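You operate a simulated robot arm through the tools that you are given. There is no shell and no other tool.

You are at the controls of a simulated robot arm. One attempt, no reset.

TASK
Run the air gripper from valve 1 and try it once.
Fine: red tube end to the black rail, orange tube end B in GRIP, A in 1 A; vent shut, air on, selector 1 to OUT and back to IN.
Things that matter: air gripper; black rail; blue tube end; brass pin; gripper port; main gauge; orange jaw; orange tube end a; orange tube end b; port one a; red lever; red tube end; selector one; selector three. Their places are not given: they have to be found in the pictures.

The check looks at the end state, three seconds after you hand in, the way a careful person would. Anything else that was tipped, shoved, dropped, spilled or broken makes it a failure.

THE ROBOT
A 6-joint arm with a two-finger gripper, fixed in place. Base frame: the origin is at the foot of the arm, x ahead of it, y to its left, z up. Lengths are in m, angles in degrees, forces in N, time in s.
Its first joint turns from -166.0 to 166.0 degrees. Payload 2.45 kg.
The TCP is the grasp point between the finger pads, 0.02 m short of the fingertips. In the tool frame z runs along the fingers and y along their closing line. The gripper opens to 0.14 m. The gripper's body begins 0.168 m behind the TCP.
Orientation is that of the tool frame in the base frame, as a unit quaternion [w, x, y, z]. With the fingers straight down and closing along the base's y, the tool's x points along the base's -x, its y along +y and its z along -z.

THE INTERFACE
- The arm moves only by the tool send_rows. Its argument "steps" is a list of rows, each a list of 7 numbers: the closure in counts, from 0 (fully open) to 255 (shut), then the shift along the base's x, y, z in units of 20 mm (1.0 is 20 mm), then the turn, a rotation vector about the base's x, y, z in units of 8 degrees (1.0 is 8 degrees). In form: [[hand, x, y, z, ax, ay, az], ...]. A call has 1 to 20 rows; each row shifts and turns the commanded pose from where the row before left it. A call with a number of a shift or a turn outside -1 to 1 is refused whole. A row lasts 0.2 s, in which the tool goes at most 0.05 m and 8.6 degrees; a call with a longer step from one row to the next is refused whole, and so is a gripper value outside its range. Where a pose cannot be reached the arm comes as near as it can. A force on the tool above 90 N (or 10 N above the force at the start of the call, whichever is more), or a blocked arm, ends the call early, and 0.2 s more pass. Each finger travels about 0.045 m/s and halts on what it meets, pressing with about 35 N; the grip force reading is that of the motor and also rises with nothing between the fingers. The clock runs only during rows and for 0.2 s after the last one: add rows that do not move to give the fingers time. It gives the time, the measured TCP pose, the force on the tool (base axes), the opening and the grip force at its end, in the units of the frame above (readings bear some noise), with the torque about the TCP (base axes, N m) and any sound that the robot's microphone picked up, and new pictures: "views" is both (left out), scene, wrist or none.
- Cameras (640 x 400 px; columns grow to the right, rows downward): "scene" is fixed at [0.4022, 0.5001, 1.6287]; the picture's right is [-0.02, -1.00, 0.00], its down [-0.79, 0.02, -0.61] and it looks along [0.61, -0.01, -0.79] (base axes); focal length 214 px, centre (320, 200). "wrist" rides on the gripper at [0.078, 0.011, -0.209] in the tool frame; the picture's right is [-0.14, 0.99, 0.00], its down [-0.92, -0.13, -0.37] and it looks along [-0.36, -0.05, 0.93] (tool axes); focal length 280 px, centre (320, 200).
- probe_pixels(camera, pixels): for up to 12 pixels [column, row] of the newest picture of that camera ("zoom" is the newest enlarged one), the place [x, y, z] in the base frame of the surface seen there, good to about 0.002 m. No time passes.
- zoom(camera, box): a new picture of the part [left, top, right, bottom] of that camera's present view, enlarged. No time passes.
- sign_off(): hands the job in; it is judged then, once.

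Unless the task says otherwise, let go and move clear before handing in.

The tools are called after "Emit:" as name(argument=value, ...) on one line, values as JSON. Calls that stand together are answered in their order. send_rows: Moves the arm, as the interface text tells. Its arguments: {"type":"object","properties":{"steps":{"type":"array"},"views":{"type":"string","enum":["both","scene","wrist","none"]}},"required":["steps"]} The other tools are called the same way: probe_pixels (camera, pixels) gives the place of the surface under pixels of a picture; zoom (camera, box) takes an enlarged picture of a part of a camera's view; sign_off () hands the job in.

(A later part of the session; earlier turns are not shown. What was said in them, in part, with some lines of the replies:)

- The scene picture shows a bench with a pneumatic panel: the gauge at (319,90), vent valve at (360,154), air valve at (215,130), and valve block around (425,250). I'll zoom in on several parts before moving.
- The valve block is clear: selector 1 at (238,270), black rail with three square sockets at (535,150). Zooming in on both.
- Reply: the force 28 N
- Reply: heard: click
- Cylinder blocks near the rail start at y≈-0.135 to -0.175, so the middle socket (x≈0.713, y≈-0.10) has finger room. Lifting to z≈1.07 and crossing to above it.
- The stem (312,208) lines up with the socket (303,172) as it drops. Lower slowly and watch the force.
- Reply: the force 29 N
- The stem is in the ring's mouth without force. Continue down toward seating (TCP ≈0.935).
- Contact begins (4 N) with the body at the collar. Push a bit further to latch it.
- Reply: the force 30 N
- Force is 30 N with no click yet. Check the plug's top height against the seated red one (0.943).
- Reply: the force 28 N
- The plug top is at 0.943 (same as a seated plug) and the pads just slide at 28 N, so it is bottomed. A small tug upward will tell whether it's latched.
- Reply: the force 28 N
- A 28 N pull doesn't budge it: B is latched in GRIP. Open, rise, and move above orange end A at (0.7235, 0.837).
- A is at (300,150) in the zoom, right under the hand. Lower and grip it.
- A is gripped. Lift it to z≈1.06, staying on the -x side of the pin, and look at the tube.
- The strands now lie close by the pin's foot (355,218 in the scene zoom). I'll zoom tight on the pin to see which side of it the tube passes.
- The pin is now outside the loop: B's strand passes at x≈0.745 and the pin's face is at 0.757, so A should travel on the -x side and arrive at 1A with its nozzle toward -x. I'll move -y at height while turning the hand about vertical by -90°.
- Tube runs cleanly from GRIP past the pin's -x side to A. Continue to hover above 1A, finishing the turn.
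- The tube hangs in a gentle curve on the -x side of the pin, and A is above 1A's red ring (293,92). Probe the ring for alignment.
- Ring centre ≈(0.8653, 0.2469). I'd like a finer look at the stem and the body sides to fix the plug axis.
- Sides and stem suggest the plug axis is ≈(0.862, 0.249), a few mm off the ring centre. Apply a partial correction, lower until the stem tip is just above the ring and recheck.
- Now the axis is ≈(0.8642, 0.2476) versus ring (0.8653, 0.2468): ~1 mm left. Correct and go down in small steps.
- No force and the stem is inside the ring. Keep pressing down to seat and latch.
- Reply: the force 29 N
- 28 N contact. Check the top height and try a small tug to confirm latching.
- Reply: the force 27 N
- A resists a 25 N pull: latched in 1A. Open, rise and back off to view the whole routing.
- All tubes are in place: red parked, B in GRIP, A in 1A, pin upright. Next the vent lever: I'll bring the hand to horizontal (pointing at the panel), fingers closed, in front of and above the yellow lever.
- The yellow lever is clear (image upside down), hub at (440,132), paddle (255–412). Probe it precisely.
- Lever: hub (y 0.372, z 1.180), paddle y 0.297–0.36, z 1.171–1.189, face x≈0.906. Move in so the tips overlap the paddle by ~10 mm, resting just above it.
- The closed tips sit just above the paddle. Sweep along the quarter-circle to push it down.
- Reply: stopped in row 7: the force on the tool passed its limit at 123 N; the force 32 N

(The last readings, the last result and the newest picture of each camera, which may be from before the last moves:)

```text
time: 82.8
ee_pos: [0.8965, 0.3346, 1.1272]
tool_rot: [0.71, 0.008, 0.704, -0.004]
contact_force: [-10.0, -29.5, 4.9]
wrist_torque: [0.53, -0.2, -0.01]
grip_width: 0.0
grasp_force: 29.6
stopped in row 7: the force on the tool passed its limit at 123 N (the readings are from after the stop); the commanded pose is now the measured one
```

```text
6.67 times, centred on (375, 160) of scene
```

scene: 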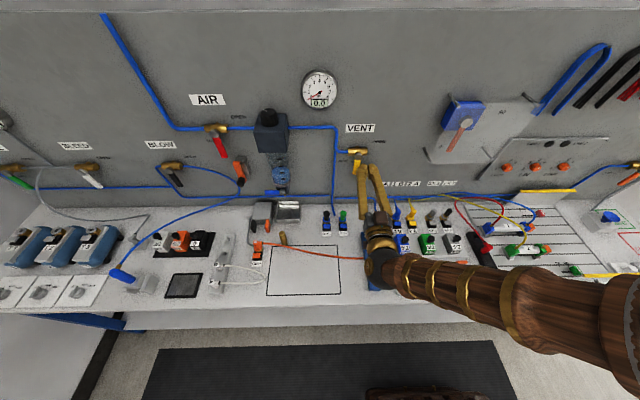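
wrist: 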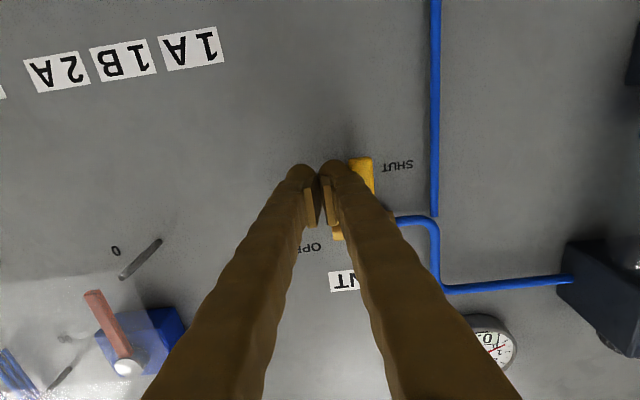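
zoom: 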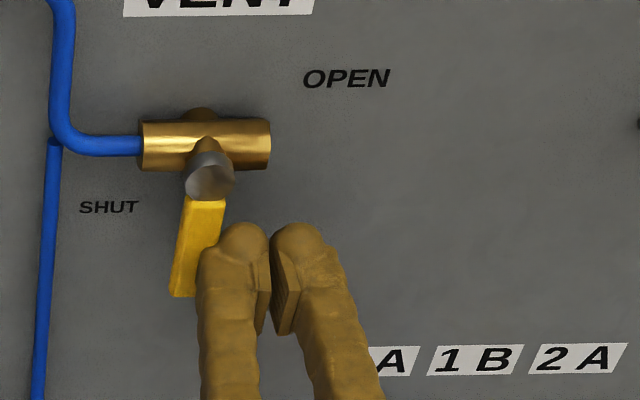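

The yellow lever now points straight down against its stop (SHUT). Back away to the -y side and out.

Emit:
send_rows(steps=[[255, 0, -0.5, 0, 0, 0, 0], [255, -0.5, -0.5, 0, 0, 0, 0], [255, -1, 0, 0, 0, 0, 0], [255, -1, 0, 0.5, 0, 0, 0], [255, -1, 0, 0.5, 0, 0, 0], [255, -1, 0, 0.5, 0, 0, 0]])

Emit:
zoom(camera="wrist", box=[220, 50, 440, 250])

Emit:
zoom(camera="scene", box=[330, 130, 420, 190])

```text
time: 84.2
ee_pos: [0.8065, 0.319, 1.1568]
tool_rot: [0.71, 0.006, 0.705, -0.003]
contact_force: [-0.4, 0.5, 0.4]
wrist_torque: [-0.02, 0.04, 0.01]
grip_width: 0.0001
grasp_force: 29.7
```

scene: 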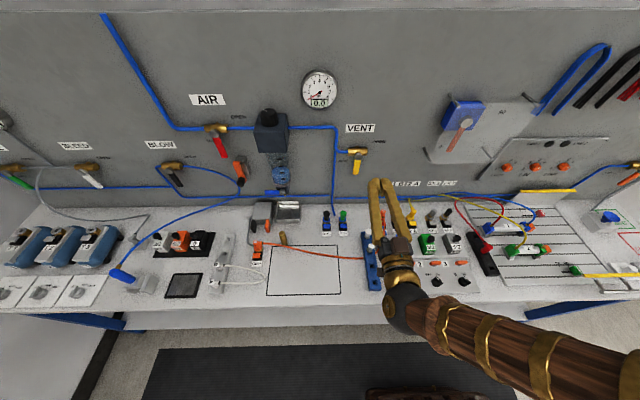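
wrist: 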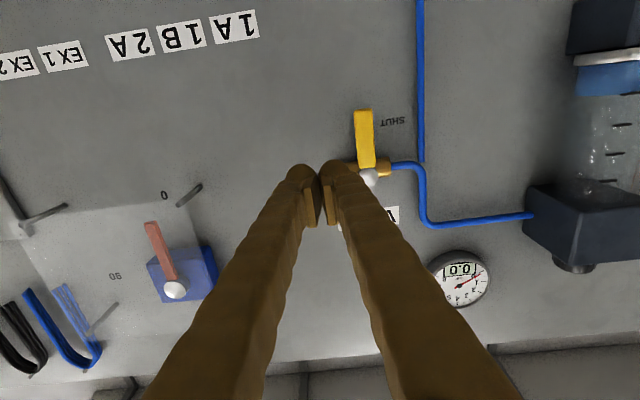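

```text
2.00 times, centred on (330, 150) of wrist
```

zoom: 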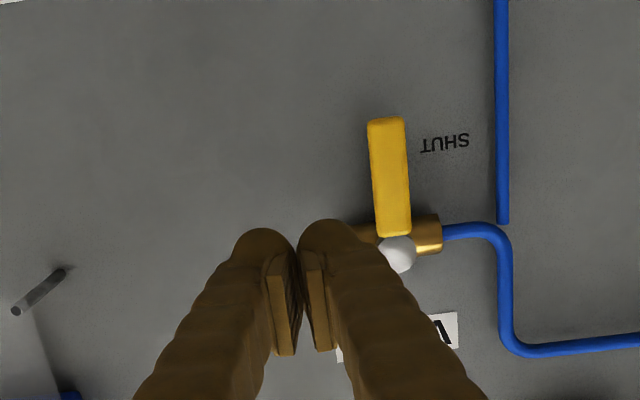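

```text
6.67 times, centred on (375, 160) of scene
```

zoom: 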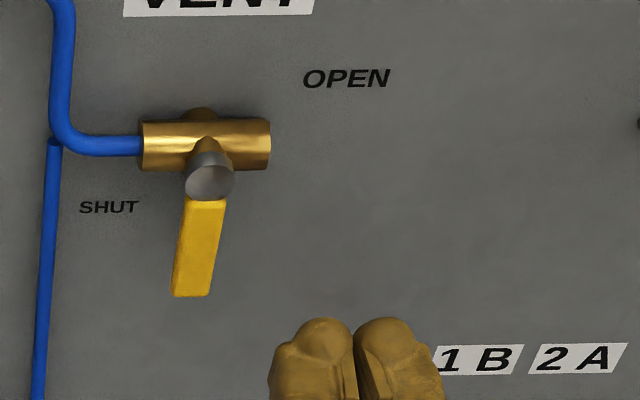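

Vent is SHUT. Now retreat and travel +y toward the red AIR lever; also probing the regulator's protrusion.

Emit:
probe_pixels(camera="scene", pixels=[[270, 135], [257, 135], [265, 117], [280, 175], [238, 170], [358, 160], [357, 172]])

Emit:
send_rows(steps=[[255, -1, 0, 0.6, 0, 0, 0], [255, -1, 0, 0.6, 0, 0, 0], [255, -1, 0, 0.6, 0, 0, 0], [255, -1, 0.5, 0.6, 0, 0, 0], [255, -1, 1, 0.6, 0, 0, 0], [255, 0, 1, 0, 0, 0, 0], [255, 0, 1, 0, 0, 0, 0], [255, 0, 1, 0, 0, 0, 0], [255, 0, 1, 0, 0, 0, 0], [255, 0, 1, 0, 0, 0, 0], [255, 0, 1, 0, 0, 0, 0], [255, 0, 1, 0, 0, 0, 0], [255, 0, 1, 0, 0, 0, 0], [255, 0, 1, 0, 0, 0, 0], [255, 0, 1, 0, 0, 0, 0], [255, 0, 1, 0, 0, 0, 0], [255, 0, 1, 0, 0, 0, 0], [255, 0, 1, 0, 0, 0, 0], [255, 0, 1, 0, 0, 0, 0], [255, 0, 1, 0, 0, 0, 0]])

```text
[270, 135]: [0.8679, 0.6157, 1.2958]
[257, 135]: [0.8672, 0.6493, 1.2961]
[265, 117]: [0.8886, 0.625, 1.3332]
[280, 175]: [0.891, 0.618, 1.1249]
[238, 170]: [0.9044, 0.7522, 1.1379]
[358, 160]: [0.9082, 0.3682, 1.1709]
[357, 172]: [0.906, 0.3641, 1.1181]
```

```text
time: 88.4
ee_pos: [0.7072, 0.6476, 1.2166]
tool_rot: [0.71, 0.007, 0.705, -0.004]
contact_force: [-1.4, 0.8, 0.5]
wrist_torque: [-0.02, 0.04, -0.03]
grip_width: 0.0
grasp_force: 29.5
```

scene: 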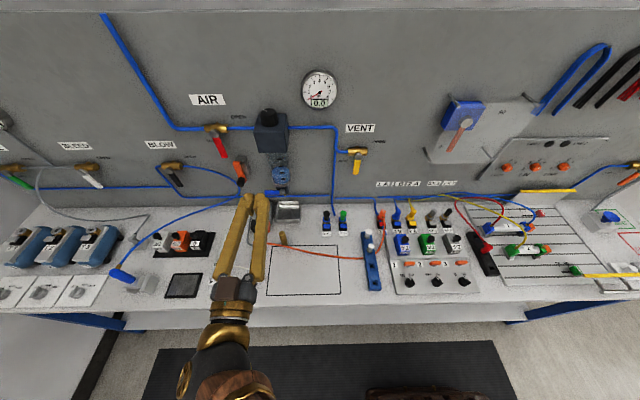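
wrist: 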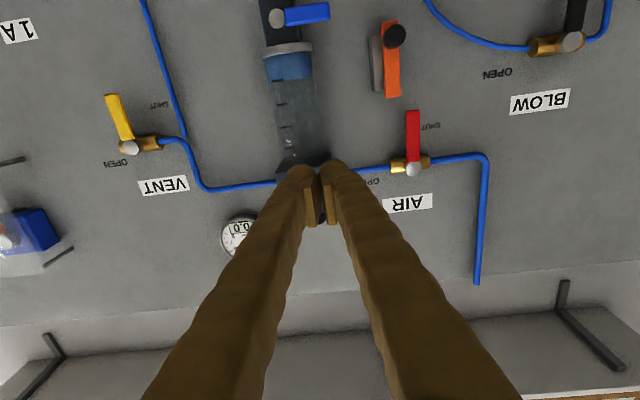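

AIR lever is at wrist (412,135), pointing down at SHUT. Probe it.

Emit:
zoom(camera="wrist", box=[340, 60, 480, 220])

Emit:
probe_pixels(camera="wrist", pixels=[[412, 115], [413, 135], [413, 150], [408, 135], [418, 135], [413, 169], [400, 165], [375, 167], [391, 60], [391, 90], [335, 165], [412, 111]])

```text
2.50 times, centred on (410, 140) of wrist
```

zoom: 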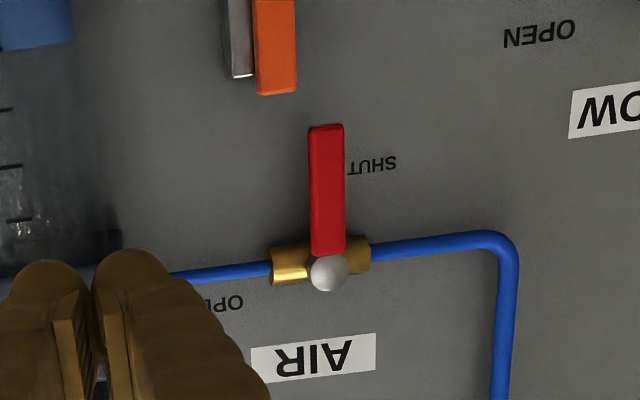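

```text
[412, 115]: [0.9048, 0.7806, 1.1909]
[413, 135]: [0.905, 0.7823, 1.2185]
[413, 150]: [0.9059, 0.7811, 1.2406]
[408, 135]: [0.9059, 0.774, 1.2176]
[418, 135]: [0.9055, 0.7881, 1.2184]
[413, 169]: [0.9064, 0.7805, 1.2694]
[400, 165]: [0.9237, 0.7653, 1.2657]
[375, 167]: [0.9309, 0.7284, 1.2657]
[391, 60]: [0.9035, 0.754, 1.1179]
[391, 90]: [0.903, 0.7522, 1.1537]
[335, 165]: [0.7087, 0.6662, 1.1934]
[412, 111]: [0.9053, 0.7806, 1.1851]
```

AIR lever: hub (y 0.7805, z 1.269), tip z 1.185, face x≈0.905; it must swing from down to -y (OPEN). I'll position the closed tips on its +y side.

Emit:
send_rows(steps=[[255, 0, 0.98, -0.03, 0, 0, 0], [255, 0, 0.98, -0.03, 0, 0, 0], [255, 0, 0.98, -0.03, 0, 0, 0], [255, 0, 0.98, -0.03, 0, 0, 0], [255, 0, 0.98, -0.03, 0, 0, 0], [255, 0, 0.98, -0.03, 0, 0, 0], [255, 0, 0.98, -0.03, 0, 0, 0], [255, 0, 0.98, -0.03, 0, 0, 0], [255, 0, 0.98, -0.03, 0, 0, 0], [255, 0.9, 0, 0, 0, 0, 0], [255, 0.9, 0, 0, 0, 0, 0], [255, 0.9, 0, 0, 0, 0, 0], [255, 0.9, 0, 0, 0, 0, 0], [255, 0.9, 0, 0, 0, 0, 0]])

Emit:
zoom(camera="wrist", box=[220, 60, 420, 220])

```text
time: 91.4
ee_pos: [0.7981, 0.8243, 1.212]
tool_rot: [0.709, 0.007, 0.705, -0.004]
contact_force: [0.5, 0.0, -1.2]
wrist_torque: [-0.01, 0.0, 0.0]
grip_width: 0.0
grasp_force: 29.0
```

scene: 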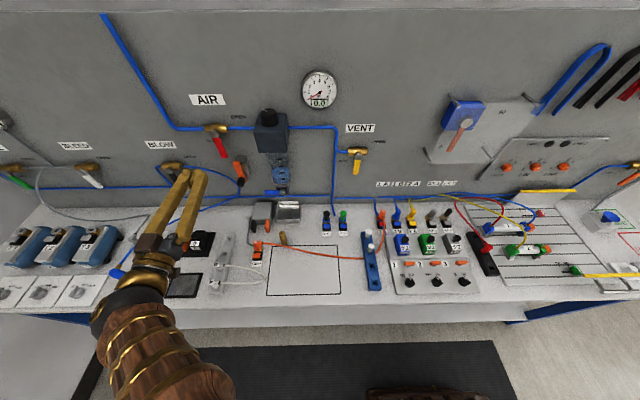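
wrist: 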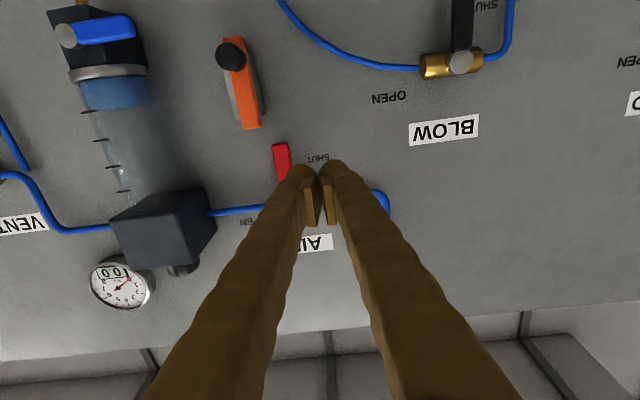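

```text
2.50 times, centred on (320, 140) of wrist
```

zoom: 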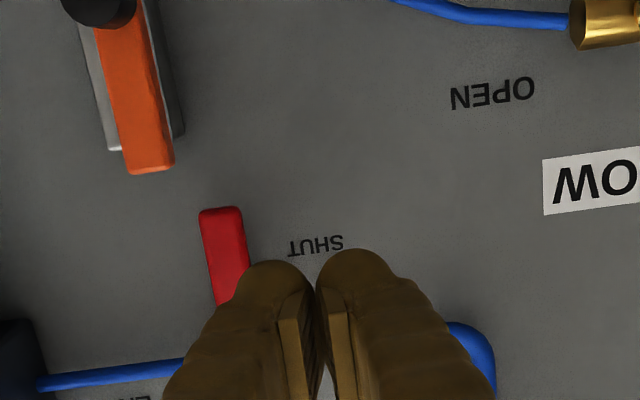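

Reachable, and tips have ~10 mm clearance from the lever's +y side. Advance until the tips overlap the lever.

Emit:
send_rows(steps=[[255, 0.98, 0, 0, 0, 0, 0], [255, 0.98, 0, 0, 0, 0, 0], [255, 0.98, 0, 0, 0, 0, 0], [255, 0.98, 0, 0, 0, 0, 0], [255, 0.98, 0, 0, 0, 0, 0]])

Emit:
zoom(camera="scene", box=[180, 110, 280, 180])

```text
time: 92.6
ee_pos: [0.894, 0.8252, 1.2119]
tool_rot: [0.71, 0.006, 0.704, -0.003]
contact_force: [0.5, 1.5, -0.5]
wrist_torque: [-0.05, 0.05, -0.02]
grip_width: 0.0
grasp_force: 29.4
```

scene: 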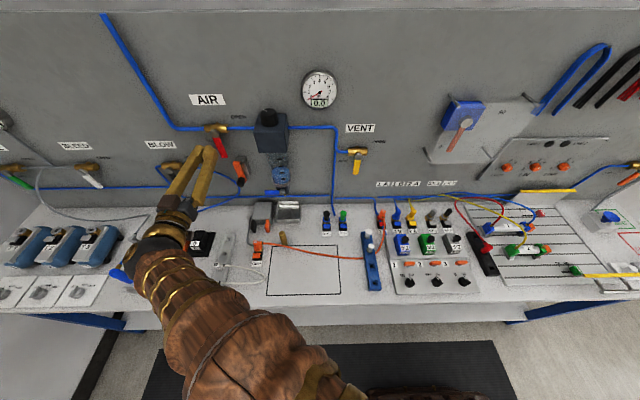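
wrist: 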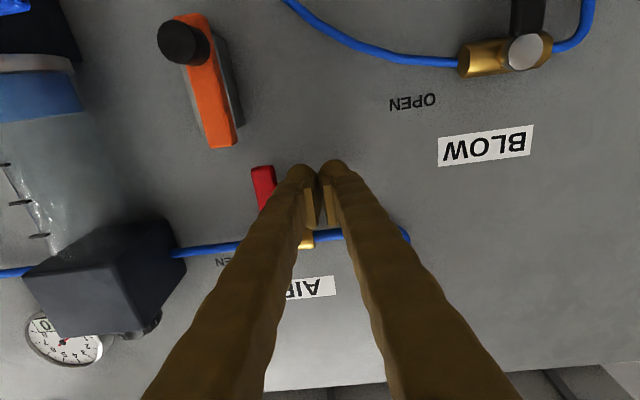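

```text
5.71 times, centred on (230, 145) of scene
```

zoom: 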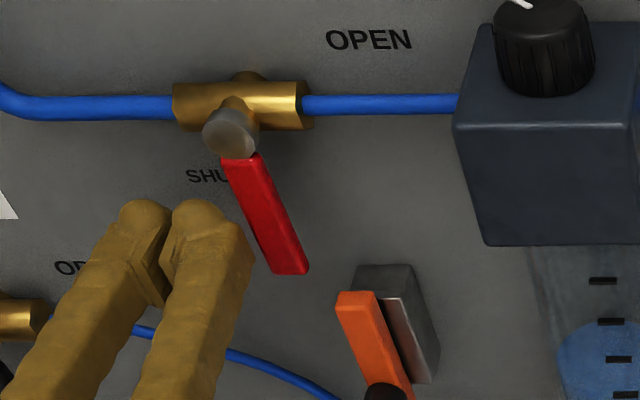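

Tips are beside the lever. Sweep it along the arc toward OPEN, stopping just short of the end.

Emit:
send_rows(steps=[[255, 0, -0.685, -0.05, 0, 0, 0], [255, 0, -0.6, -0.355, 0, 0, 0], [255, 0, -0.77, -0.195, 0, 0, 0], [255, 0, -0.885, 0.055, 0, 0, 0], [255, 0, -0.89, 0.365, 0, 0, 0], [255, 0, -0.775, 0.68, 0, 0, 0], [255, 0, -0.25, 0.4, 0, 0, 0]])

Emit:
zoom(camera="scene", box=[180, 110, 280, 180])

```text
time: 94.2
ee_pos: [0.8955, 0.7282, 1.2298]
tool_rot: [0.71, 0.007, 0.704, -0.003]
contact_force: [0.3, 0.4, 0.5]
wrist_torque: [-0.01, -0.02, 0.0]
grip_width: 0.0
grasp_force: 29.8
```

scene: 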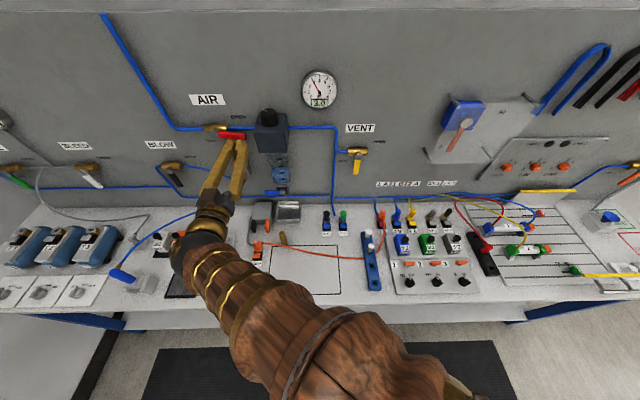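
wrist: 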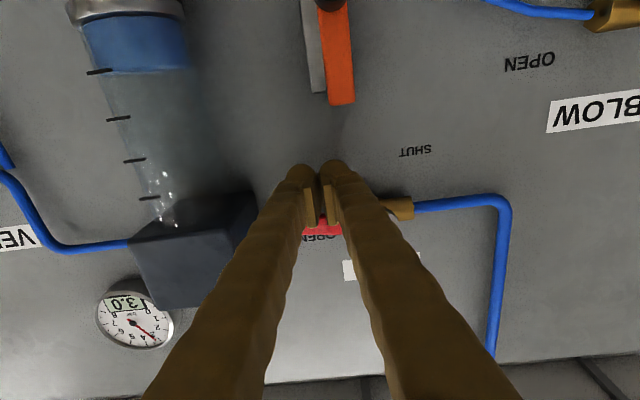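

```text
5.71 times, centred on (230, 145) of scene
```

zoom: 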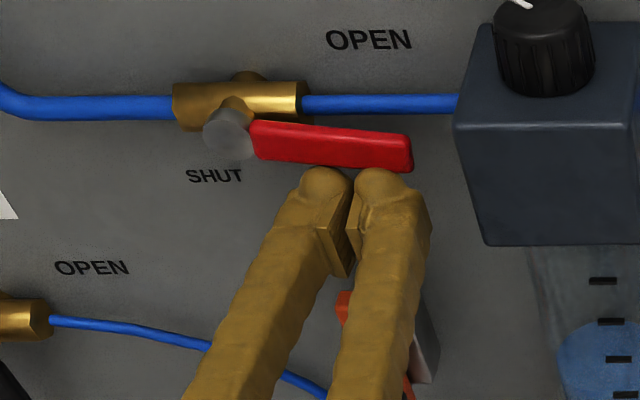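

Air is coming in (gauge 3.0). The lever is a few degrees short of level; nudge up to its stop.

Emit:
send_rows(steps=[[255, 0, -0.05, 0.2, 0, 0, 0], [255, 0, 0, 0.2, 0, 0, 0], [255, 0, 0, 0.15, 0, 0, 0]])

Emit:
zoom(camera="scene", box=[180, 110, 280, 180])

```text
time: 95.0
ee_pos: [0.8948, 0.7259, 1.2389]
tool_rot: [0.709, 0.007, 0.705, -0.005]
contact_force: [-3.1, -2.9, -10.6]
wrist_torque: [0.06, 0.04, 0.0]
grip_width: 0.0062
grasp_force: 29.5
```

scene: 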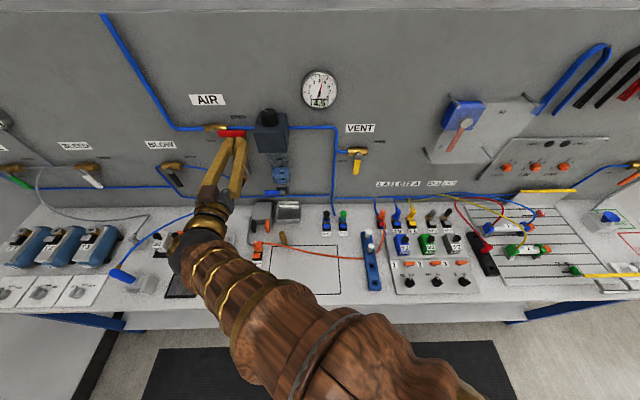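
wrist: 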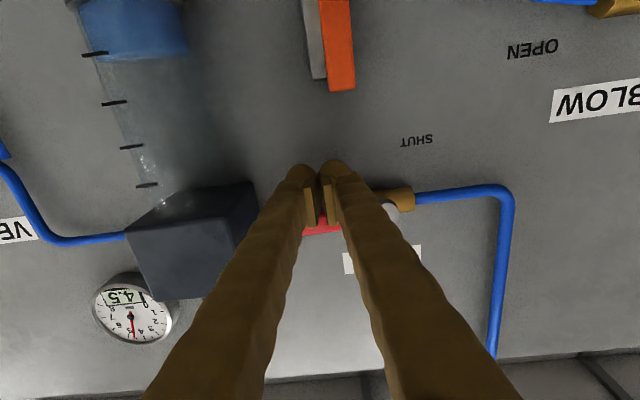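

```text
5.71 times, centred on (230, 145) of scene
```

zoom: 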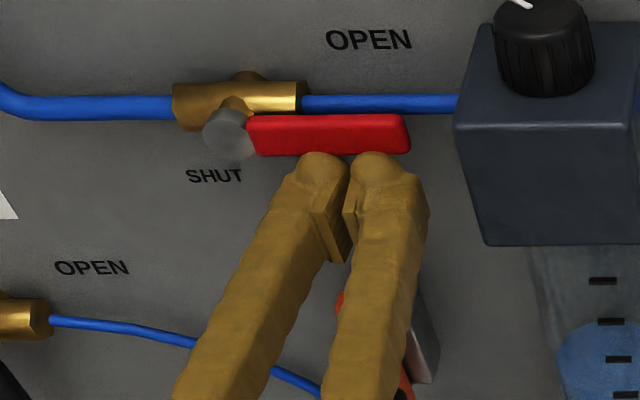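

The red lever is level (OPEN) and the gauge is at 4.5 and rising. Withdraw down and back, then travel toward selector 1 while turning the hand back down.

Emit:
send_rows(steps=[[255, 0, 0, -0.5, 0, 0, 0], [255, -0.9, 0, -0.2, 0, 0, 0], [255, -1, 0, 0, 0, 0, 0], [255, -1, 0, 0, 0, 0, 0], [255, -1, 0, 0, 0, 0, 0], [255, -1, 0, 0, 0, 0, 0], [255, -1, 0, 0, 0, 0, 0], [255, -1, 0, 0, 0, 0, 0], [255, -1, 0, 0, 0, 0, 0], [189, -0.3, -1, 0, 0, 0.5625, 0], [189, -0.3, -1, 0, 0, 0.5625, 0], [189, -0.3, -1, 0, 0, 0.5625, 0], [189, -0.3, -1, 0, 0, 0.5625, 0], [189, -0.3, -1, 0, 0, 0.5625, 0], [189, -0.3, -1, 0, 0, 0.5625, 0], [189, -0.3, -1, 0, 0, 0.5625, 0], [189, -0.3, -1, 0, 0, 0.5625, 0], [189, -0.3, -1, 0, 0, 0.5625, 0], [189, -0.3, -1, 0, 0, 0.5625, 0]])

Emit:
zoom(camera="scene", box=[190, 80, 400, 210])

```text
time: 99.0
ee_pos: [0.6767, 0.5281, 1.2255]
tool_rot: [0.385, 0.005, 0.923, -0.006]
contact_force: [-0.5, -0.7, -0.1]
wrist_torque: [0.03, 0.01, 0.0]
grip_width: 0.0364
grasp_force: 0.1
```

scene: 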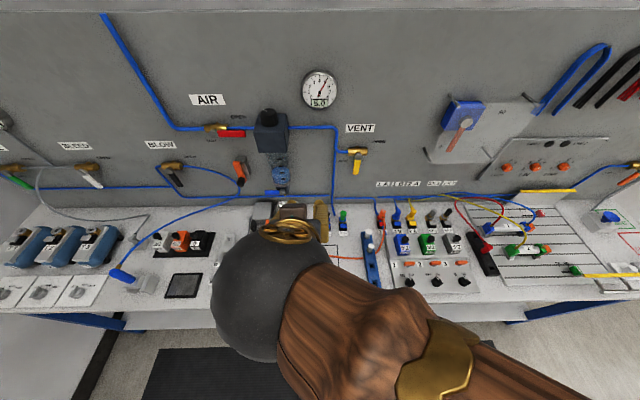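
wrist: 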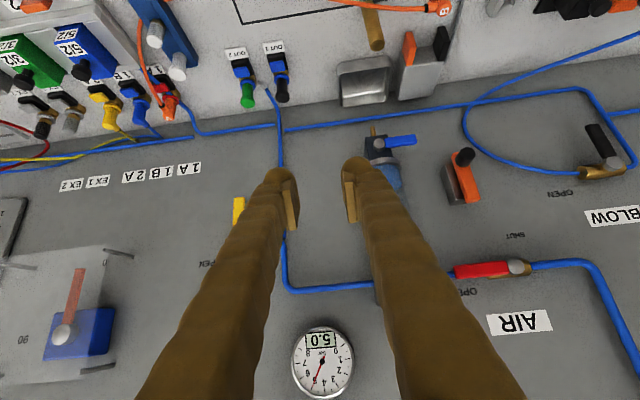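

```text
3.05 times, centred on (295, 145) of scene
```

zoom: 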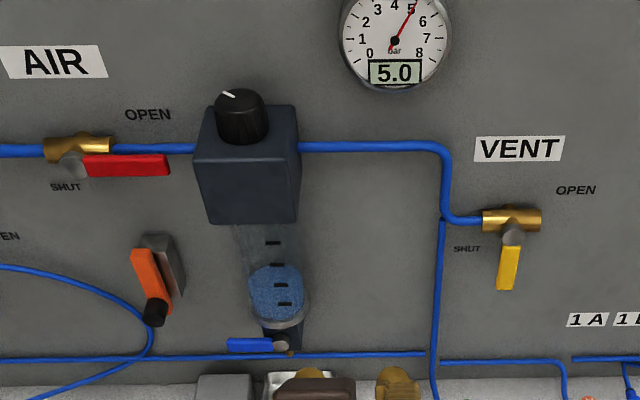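

Main gauge is steady at 5.0 bar, air OPEN, vent SHUT. Continue to above selector 1, tool down, yawed 30° to match the knob bar.

Emit:
send_rows(steps=[[189, -0.202, -0.965, -0.35, 0, 0.331, 0], [189, -0.202, -0.965, -0.35, 0, 0.331, 0], [189, -0.202, -0.965, -0.35, 0, 0.331, 0], [189, -0.202, -0.965, -0.35, 0, 0.331, 0], [189, -0.202, -0.965, -0.35, 0, 0.331, 0], [189, -0.202, -0.965, -0.35, 0, 0.331, 0], [189, -0.202, -0.965, -0.35, 0, 0.331, 0], [189, -0.202, -0.965, -0.35, 0, 0.331, 0], [189, -0.202, -0.965, -0.35, 0, 0.331, 0], [189, -0.202, -0.965, -0.35, 0, 0.331, 0], [189, -0.202, -0.965, -0.35, 0, 0.331, 0], [189, -0.202, -0.965, -0.35, 0, 0.331, 0], [189, -0.202, -0.965, -0.35, 0, 0.331, 0], [189, -0.202, -0.965, -0.35, 0, 0.331, 0], [189, -0.202, -0.965, -0.35, 0, 0.331, 0], [189, -0.202, -0.965, -0.35, 0, 0.331, 0], [189, -0.202, -0.965, -0.35, 0, 0.331, 0]])

```text
time: 102.6
ee_pos: [0.6089, 0.2001, 1.1083]
tool_rot: [0.003, 0.003, 1.0, -0.008]
contact_force: [-0.1, 0.2, -1.0]
wrist_torque: [-0.02, 0.02, 0.0]
grip_width: 0.0362
grasp_force: 0.1
```

scene: 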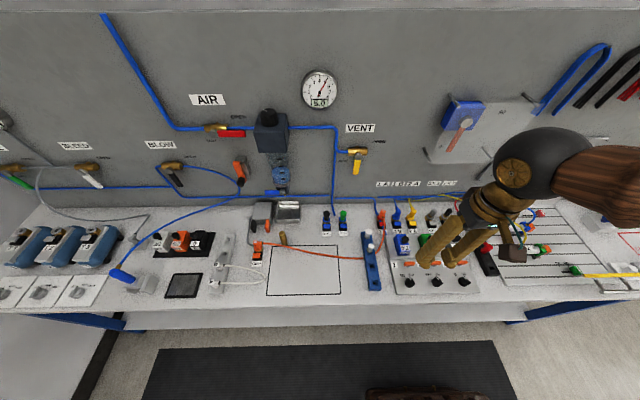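
wrist: 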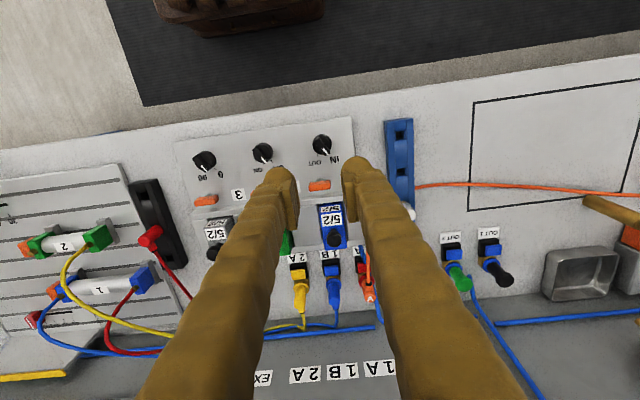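

The hand points down above selector 1 (knob at (322,146)). Zoom and probe the knob from here.

Emit:
zoom(camera="wrist", box=[285, 120, 355, 200])

```text
5.00 times, centred on (320, 160) of wrist
```

zoom: 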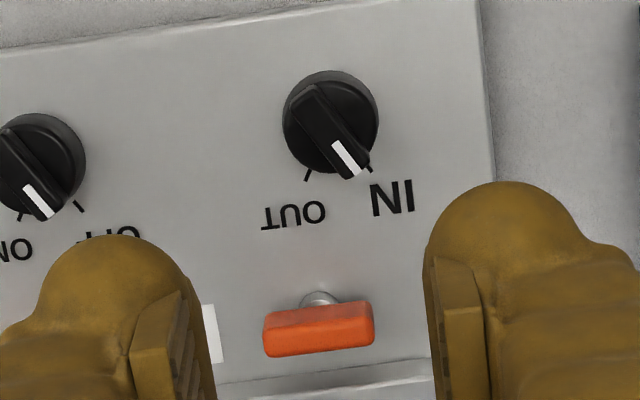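

Clear: pointer at the IN tick (370,168), OUT tick at (307,175). Probe bar and ticks.

Emit:
probe_pixels(camera="zoom", pixels=[[335, 145], [360, 172], [302, 92], [330, 120], [345, 130], [318, 135], [307, 175], [370, 168], [287, 120], [376, 115], [330, 72], [365, 165]])

```text
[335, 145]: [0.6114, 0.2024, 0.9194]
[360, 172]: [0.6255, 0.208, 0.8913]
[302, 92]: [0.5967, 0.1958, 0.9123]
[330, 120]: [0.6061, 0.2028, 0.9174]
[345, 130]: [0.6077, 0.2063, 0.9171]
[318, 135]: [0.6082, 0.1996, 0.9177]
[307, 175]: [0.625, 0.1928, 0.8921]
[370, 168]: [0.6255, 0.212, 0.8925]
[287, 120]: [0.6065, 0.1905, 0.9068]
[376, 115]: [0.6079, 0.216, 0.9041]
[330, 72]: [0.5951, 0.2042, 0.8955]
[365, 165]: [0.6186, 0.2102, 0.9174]
```

Knob centre ≈(0.608, 0.2025), bar at ~31° (IN). Yaw the hand +30° and come down to just above the knob.

Emit:
send_rows(steps=[[189, -0.045, 0.12, -0.6, 0, 0, 0.9375], [189, 0, 0, -0.6, 0, 0, 0.9375], [189, 0, 0, -0.6, 0, 0, 0.9375], [189, 0, 0, -0.6, 0, 0, 0.9375], [189, 0, 0, -0.9, 0, 0, 0], [189, 0, 0, -0.9, 0, 0, 0], [189, 0, 0, -0.9, 0, 0, 0], [189, 0, 0, -0.9, 0, 0, 0], [189, 0, 0, -0.9, 0, 0, 0], [189, 0, 0, 0, 0, 0, 0]])

Emit:
zoom(camera="wrist", box=[270, 100, 370, 210])

```text
time: 104.8
ee_pos: [0.6084, 0.2009, 0.9699]
tool_rot: [0.005, -0.257, 0.966, -0.007]
contact_force: [0.0, 0.7, -0.6]
wrist_torque: [-0.02, 0.02, -0.02]
grip_width: 0.0361
grasp_force: 0.0
```

scene: 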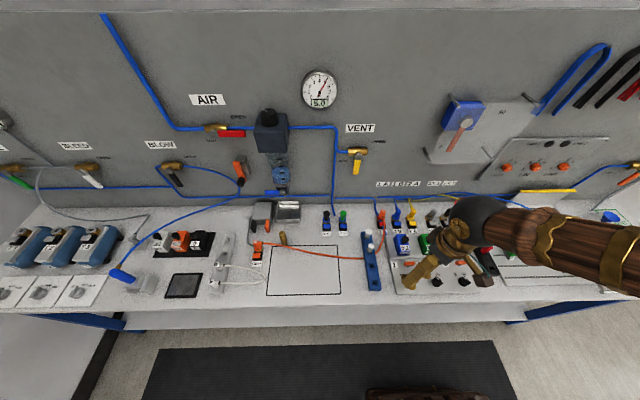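
wrist: 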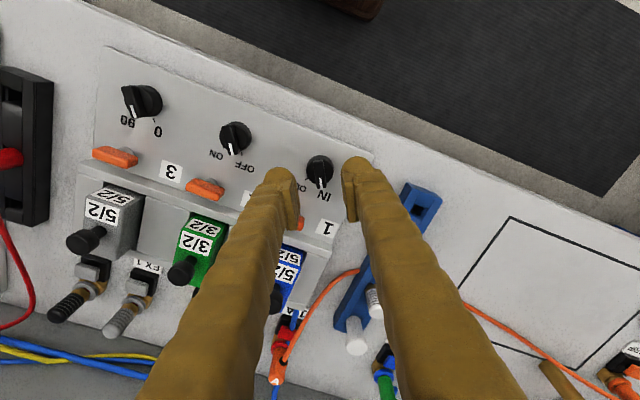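

```text
3.64 times, centred on (320, 155) of wrist
```

zoom: 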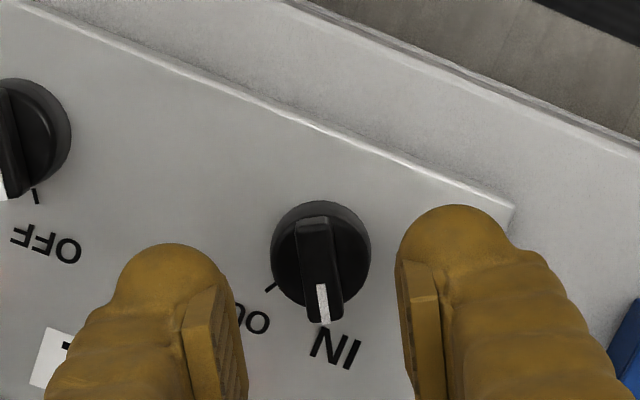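

Bar is aligned between the pads. Lower until the tips straddle the bar (TCP ≈0.932) and close.

Emit:
send_rows(steps=[[189, 0, 0.05, -0.5, 0, 0, 0], [189, 0, 0, -0.5, 0, 0, 0], [189, 0, 0, -0.5, 0, 0, 0], [189, 0, 0, -0.4, 0, 0, 0], [189, 0, 0, 0, 0, 0, 0], [255, 0, 0, 0, 0, 0, 0], [255, 0, 0, 0, 0, 0, 0], [255, 0, 0, 0, 0, 0, 0], [255, 0, 0, 0, 0, 0, 0]])

Emit:
zoom(camera="wrist", box=[270, 100, 370, 230])

```text
time: 106.8
ee_pos: [0.6087, 0.2001, 0.9319]
tool_rot: [0.004, -0.257, 0.966, -0.006]
contact_force: [22.1, -44.9, -0.9]
wrist_torque: [-0.61, -0.26, 0.04]
grip_width: 0.0082
grasp_force: 36.0
```

scene: 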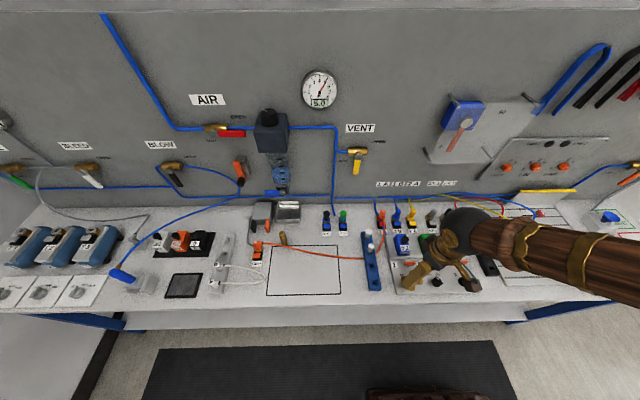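
wrist: 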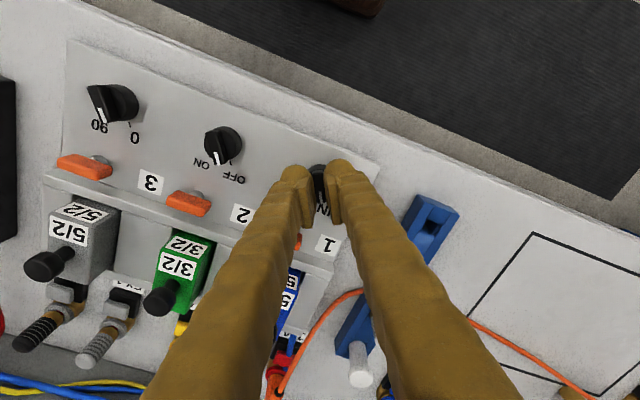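

```text
3.08 times, centred on (320, 165) of wrist
```

zoom: 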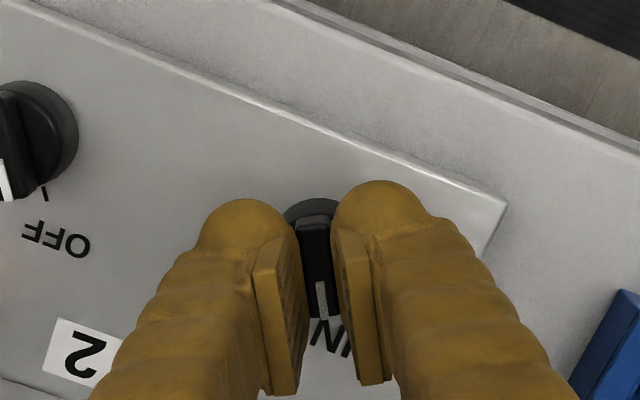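

Bar is gripped (8.2 mm) but with a ~50 N side load: the hand is ~2 mm off centre. Relieve it by shifting slightly, then check.

Emit:
send_rows(steps=[[255, 0.05, -0.1, 0, 0, 0, 0], [255, 0, 0, 0, 0, 0, 0]], views="none")

```text
time: 107.4
ee_pos: [0.6085, 0.2006, 0.9322]
tool_rot: [0.006, -0.256, 0.967, -0.005]
contact_force: [4.8, -6.0, 12.0]
wrist_torque: [-0.22, 0.01, 0.02]
grip_width: 0.008
grasp_force: 35.1
```

Side load is now small (~8 N). Turn the knob -60° to OUT and hold.

Emit:
send_rows(steps=[[255, 0, 0, 0, 0, 0, -0.8], [255, 0, 0, 0, 0, 0, -0.8], [255, 0, 0, 0, 0, 0, -0.8], [255, 0, 0, 0, 0, 0, -0.8], [255, 0, 0, 0, 0, 0, -0.8], [255, 0, 0, 0, 0, 0, -0.8], [255, 0, 0, 0, 0, 0, -0.8], [255, 0, 0, 0, 0, 0, -0.8], [255, 0, 0, 0, 0, 0, -0.8], [255, 0, 0, 0, 0, 0, -0.3], [255, 0, 0, 0, 0, 0, 0], [255, 0, 0, 0, 0, 0, 0], [255, 0, 0, 0, 0, 0, 0]])

Emit:
zoom(camera="scene", box=[215, 190, 335, 270])

Emit:
zoom(camera="wrist", box=[270, 100, 370, 230])

```text
time: 110.2
ee_pos: [0.6085, 0.1992, 0.9323]
tool_rot: [0.001, 0.262, 0.965, -0.008]
contact_force: [-3.5, -1.6, 28.2]
wrist_torque: [-0.01, 0.08, 0.13]
grip_width: 0.0077
grasp_force: 35.4
```

scene: 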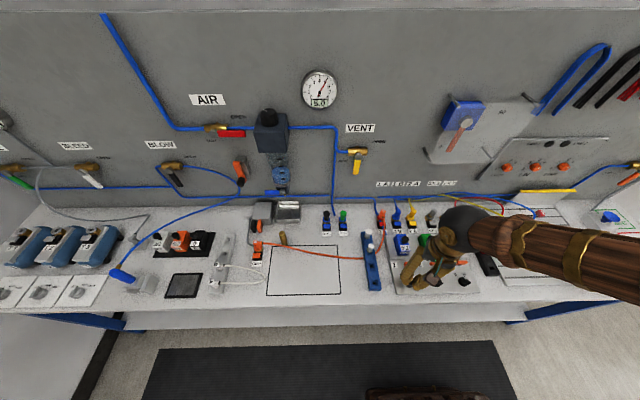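
wrist: 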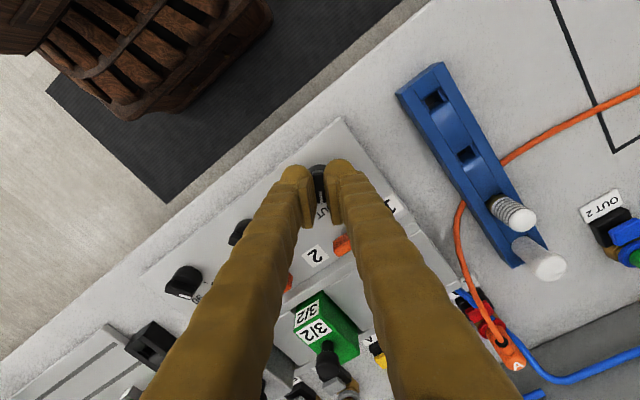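

```text
5.00 times, centred on (275, 230) of scene
```

zoom: 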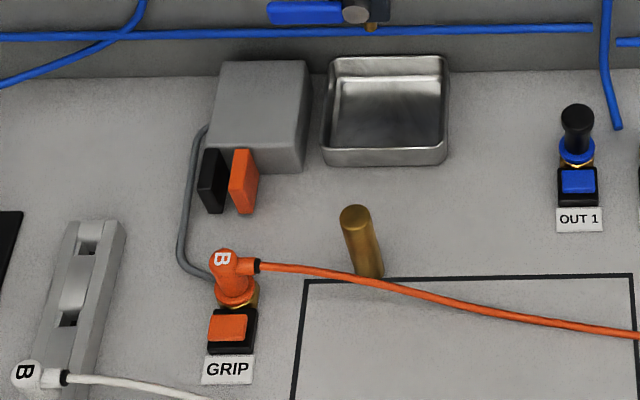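

```text
3.08 times, centred on (320, 165) of wrist
```

zoom: 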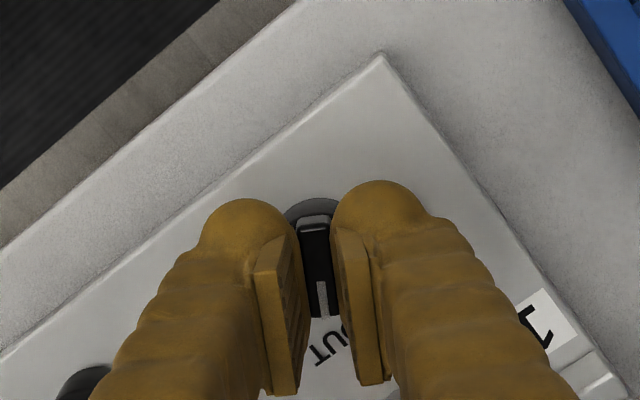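

It works: the orange jaw has closed against the black one at OUT, gauge 5.0. Now turn back +60° to IN and hold.

Emit:
send_rows(steps=[[255, 0, 0, 0.05, 0, 0, 0.8], [255, 0, 0, 0, 0, 0, 0.8], [255, 0, 0, 0, 0, 0, 0.8], [255, 0, 0, 0, 0, 0, 0.8], [255, 0, 0, 0, 0, 0, 0.8], [255, 0, 0, 0, 0, 0, 0.8], [255, 0, 0, 0, 0, 0, 0.8], [255, 0, 0, 0, 0, 0, 0.8], [255, 0, 0, 0, 0, 0, 0.8], [255, 0, 0, 0, 0, 0, 0.4], [255, 0, 0, 0, 0, 0, 0], [255, 0, 0, 0, 0, 0, 0], [255, 0, 0, 0, 0, 0, 0]])

Emit:
zoom(camera="scene", box=[215, 190, 335, 270])

Emit:
zoom(camera="wrist", box=[270, 100, 370, 230])

```text
time: 113.0
ee_pos: [0.6086, 0.2009, 0.9332]
tool_rot: [0.005, -0.263, 0.965, -0.005]
contact_force: [-15.1, 28.9, 16.4]
wrist_torque: [0.4, 0.27, -0.34]
grip_width: 0.007
grasp_force: 35.0
```

scene: 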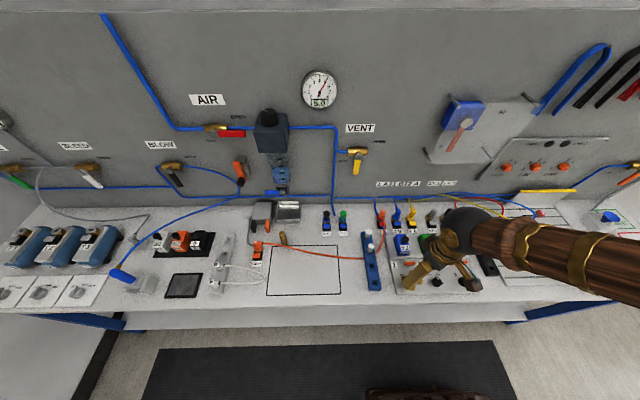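
wrist: 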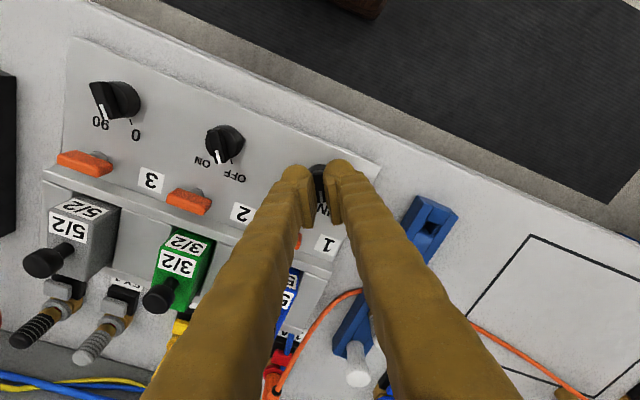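

```text
5.00 times, centred on (275, 230) of scene
```

zoom: 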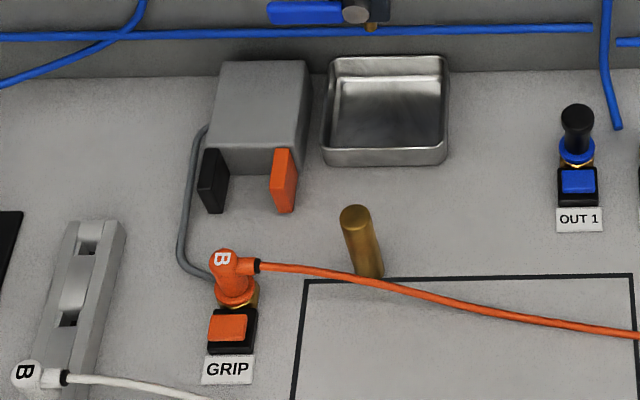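

```text
3.08 times, centred on (320, 165) of wrist
```

zoom: 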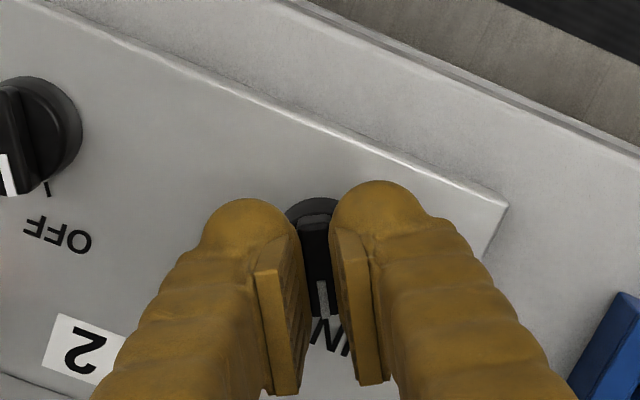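

The jaw has reopened at IN and the pin, tubes and gauge (5.0) are fine. Release the knob, rise clear and back away, then inspect everything.

Emit:
send_rows(steps=[[189, 0, 0, 0, 0, 0, 0], [189, 0, 0, 0, 0, 0, 0], [189, 0, 0, 0, 0, 0, 0], [189, 0, 0, 0.6, 0, 0, 0], [189, 0, 0, 1, 0, 0, 0], [189, 0, 0, 1, 0, 0, 0], [189, 0, 0, 1, 0, 0, 0], [189, 0, 0, 1, 0, 0, 0], [189, -0.6, 0, 1, 0, 0, -0.5], [189, -0.6, 0, 1, 0, 0, -0.5], [189, -0.6, 0, 1, 0, 0, -0.5], [189, -0.6, 0, 1, 0, 0, -0.5], [189, -0.6, 0, 1, 0, 0, -0.5], [189, -0.6, 0, 1, 0, 0, -0.5], [189, -0.6, 0, 1, 0, 0, -0.5], [189, 0, 0, 0, 0, 0, 0]])

Emit:
zoom(camera="wrist", box=[200, 60, 440, 220])

Emit:
zoom(camera="scene", box=[350, 190, 560, 300])

Emit:
zoom(camera="scene", box=[180, 80, 400, 290])

```text
time: 116.4
ee_pos: [0.5237, 0.1987, 1.1657]
tool_rot: [0.004, -0.022, 1.0, -0.006]
contact_force: [-0.4, 0.0, 0.1]
wrist_torque: [-0.01, 0.01, 0.04]
grip_width: 0.0364
grasp_force: 0.0
```

scene: 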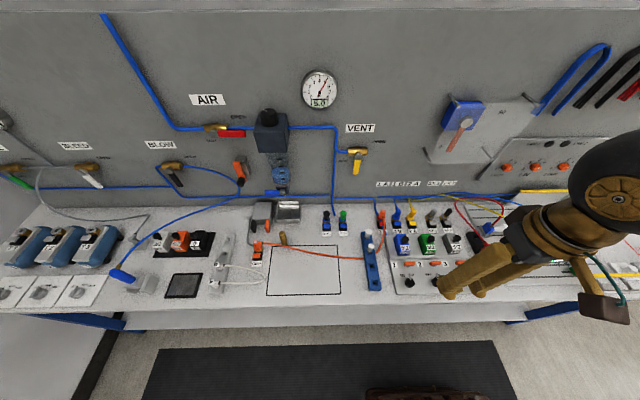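
wrist: 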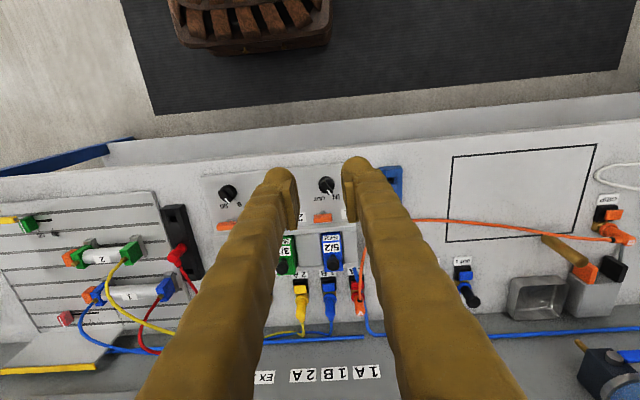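

```text
2.50 times, centred on (320, 140) of wrist
```

zoom: 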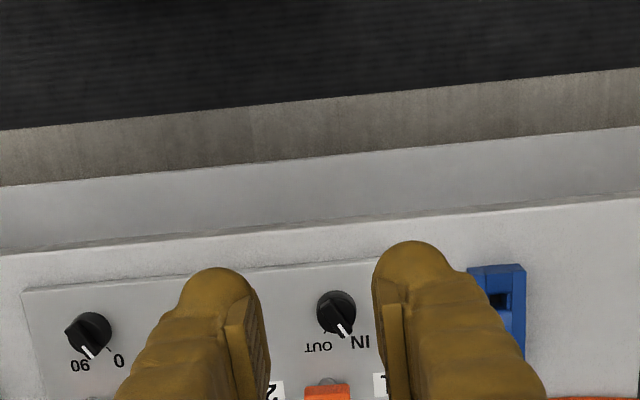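

```text
3.05 times, centred on (455, 245) of scene
```

zoom: 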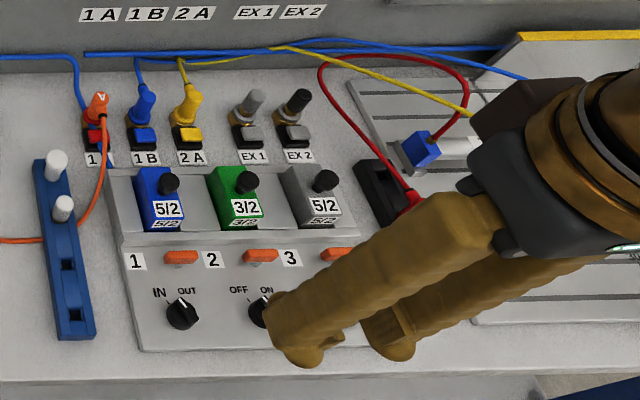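

```text
1.90 times, centred on (290, 185) of scene
```

zoom: 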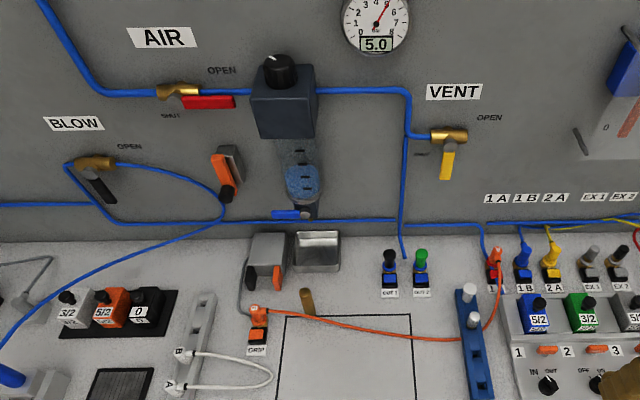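

Selector 1's pointer is at IN, air OPEN, vent SHUT, gauge 5.0. I'll return to the starting pose to see the right side unobstructed before handing in.

Emit:
send_rows(steps=[[189, -0.68, 0.98, 0.79, 0, 0, 0], [189, -0.68, 0.98, 0.79, 0, 0, 0], [189, -0.68, 0.98, 0.79, 0, 0, 0], [189, -0.68, 0.98, 0.79, 0, 0, 0], [189, -0.68, 0.98, 0.79, 0, 0, 0], [189, -0.68, 0.98, 0.79, 0, 0, 0], [189, -0.68, 0.98, 0.79, 0, 0, 0], [189, -0.68, 0.98, 0.79, 0, 0, 0], [189, -0.68, 0.98, 0.79, 0, 0, 0], [189, -0.68, 0.98, 0.79, 0, 0, 0], [189, -0.68, 0.98, 0.79, 0, 0, 0], [189, -0.68, 0.98, 0.79, 0, 0, 0]])

Emit:
zoom(camera="scene", box=[380, 190, 540, 300])

Emit:
zoom(camera="scene", box=[395, 265, 475, 300])

Emit:
zoom(camera="scene", box=[460, 220, 520, 270])

```text
time: 119.0
ee_pos: [0.3629, 0.4359, 1.3556]
tool_rot: [0.004, -0.021, 1.0, -0.008]
contact_force: [0.7, -0.6, 0.0]
wrist_torque: [0.03, -0.01, 0.0]
grip_width: 0.0363
grasp_force: 0.1
```

scene: 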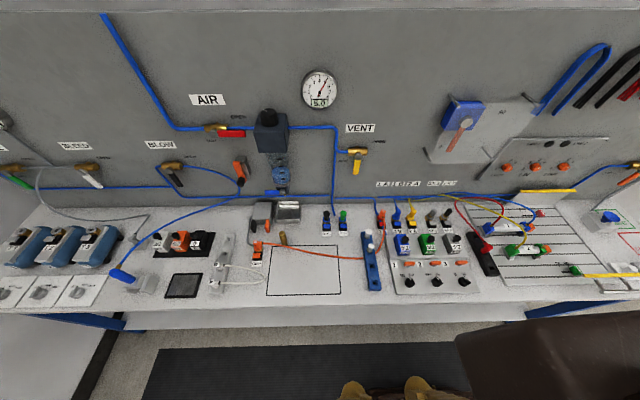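
wrist: 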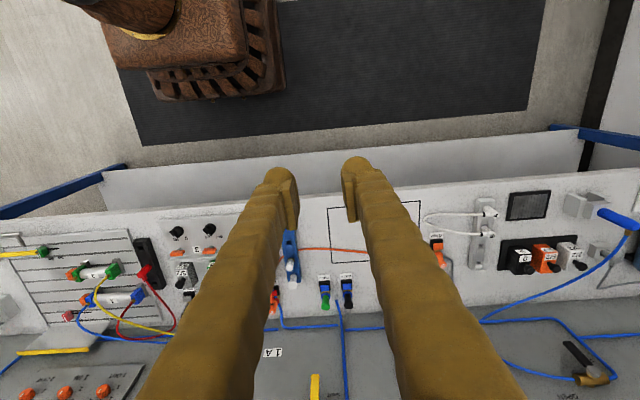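

```text
3.64 times, centred on (460, 245) of scene
```

zoom: 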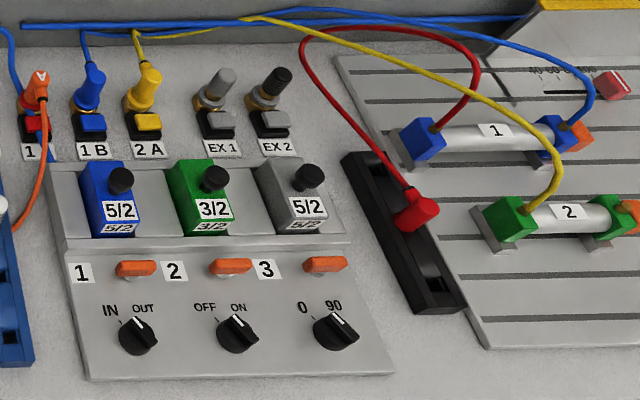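

```text
8.00 times, centred on (435, 282) of scene
```

zoom: 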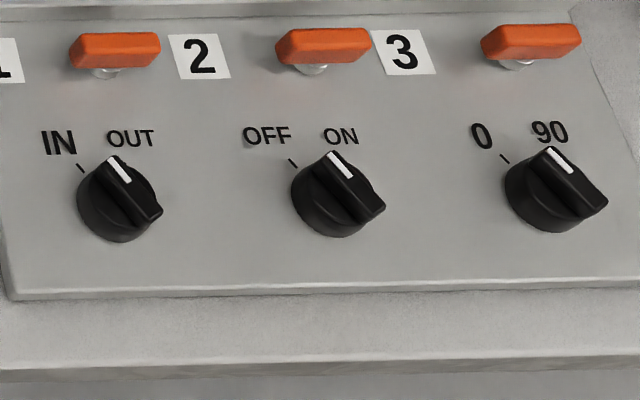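

```text
8.00 times, centred on (490, 245) of scene
```

zoom: 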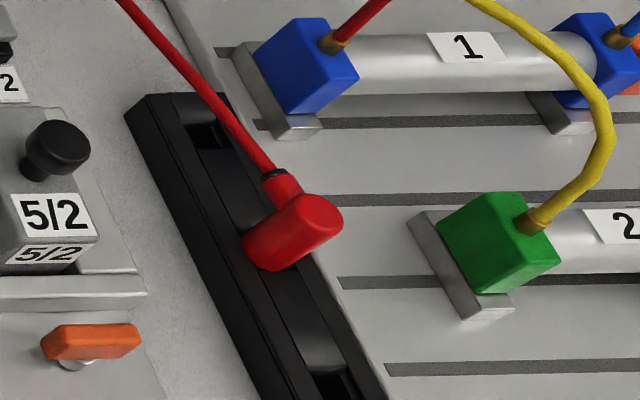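

Everything is in its place; a last check that the red plug stands upright by probing its foot and top.

Emit:
probe_pixels(camera="zoom", pixels=[[320, 215], [330, 225], [265, 250], [275, 262], [290, 235], [285, 190]])

Emit:
zoom(camera="scene", box=[215, 190, 335, 270])

```text
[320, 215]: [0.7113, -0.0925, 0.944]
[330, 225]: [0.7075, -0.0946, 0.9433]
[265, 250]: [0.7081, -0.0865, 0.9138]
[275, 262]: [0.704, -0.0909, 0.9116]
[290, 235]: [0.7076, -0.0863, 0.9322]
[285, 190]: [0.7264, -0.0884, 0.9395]
```

```text
5.00 times, centred on (275, 230) of scene
```

zoom: 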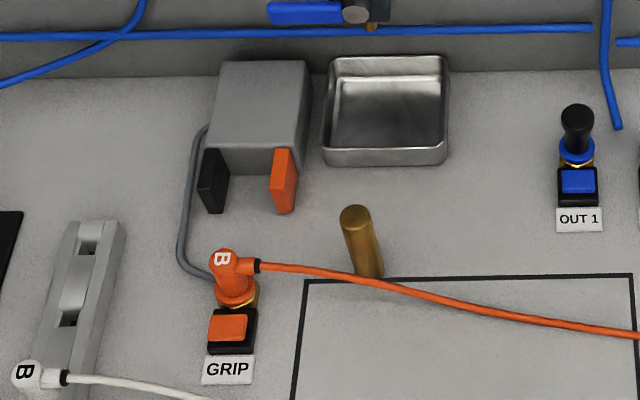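

The red plug stands upright in the rail: its foot and top are both at about (0.709, -0.092), with the top at 0.944. The orange jaw is open, the pin is upright, the levers and selector are set, and the arm is clear, so I'm handing in.

Emit:
sign_off()

```text
The job is handed in.
```

The air gripper is now connected to valve 1, and it worked on one try. At OUT the orange jaw closed against the black one, and back at IN it opened again. I've handed the job in, but no result from the check has come back yet.

- **Red tube end:** it came out of 1 A after one press of that port's release tab. It now stands upright in the middle socket of the black rail.
- **Orange tube ends:** B is in GRIP and A is in 1 A. Each held against a 25–28 N upward pull.
- **Vent and air:** the vent lever is at SHUT and the red air lever is at OPEN. The main gauge is steady at 5.0 bar.
- **Selector 1:** it is back at IN. I didn't touch selectors 2 and 3 or the blue tube end.

- **Force on the vent lever:** as it reached its stop, the force on the tool briefly hit 123 N and ended that move early. The lever looks undamaged.
- **Tube and brass pin:** the orange tube started out looped around the brass pin. It now passes in front of the pin without wrapping it, and the pin is still upright.

The arm is clear of the bench, back near its starting pose.
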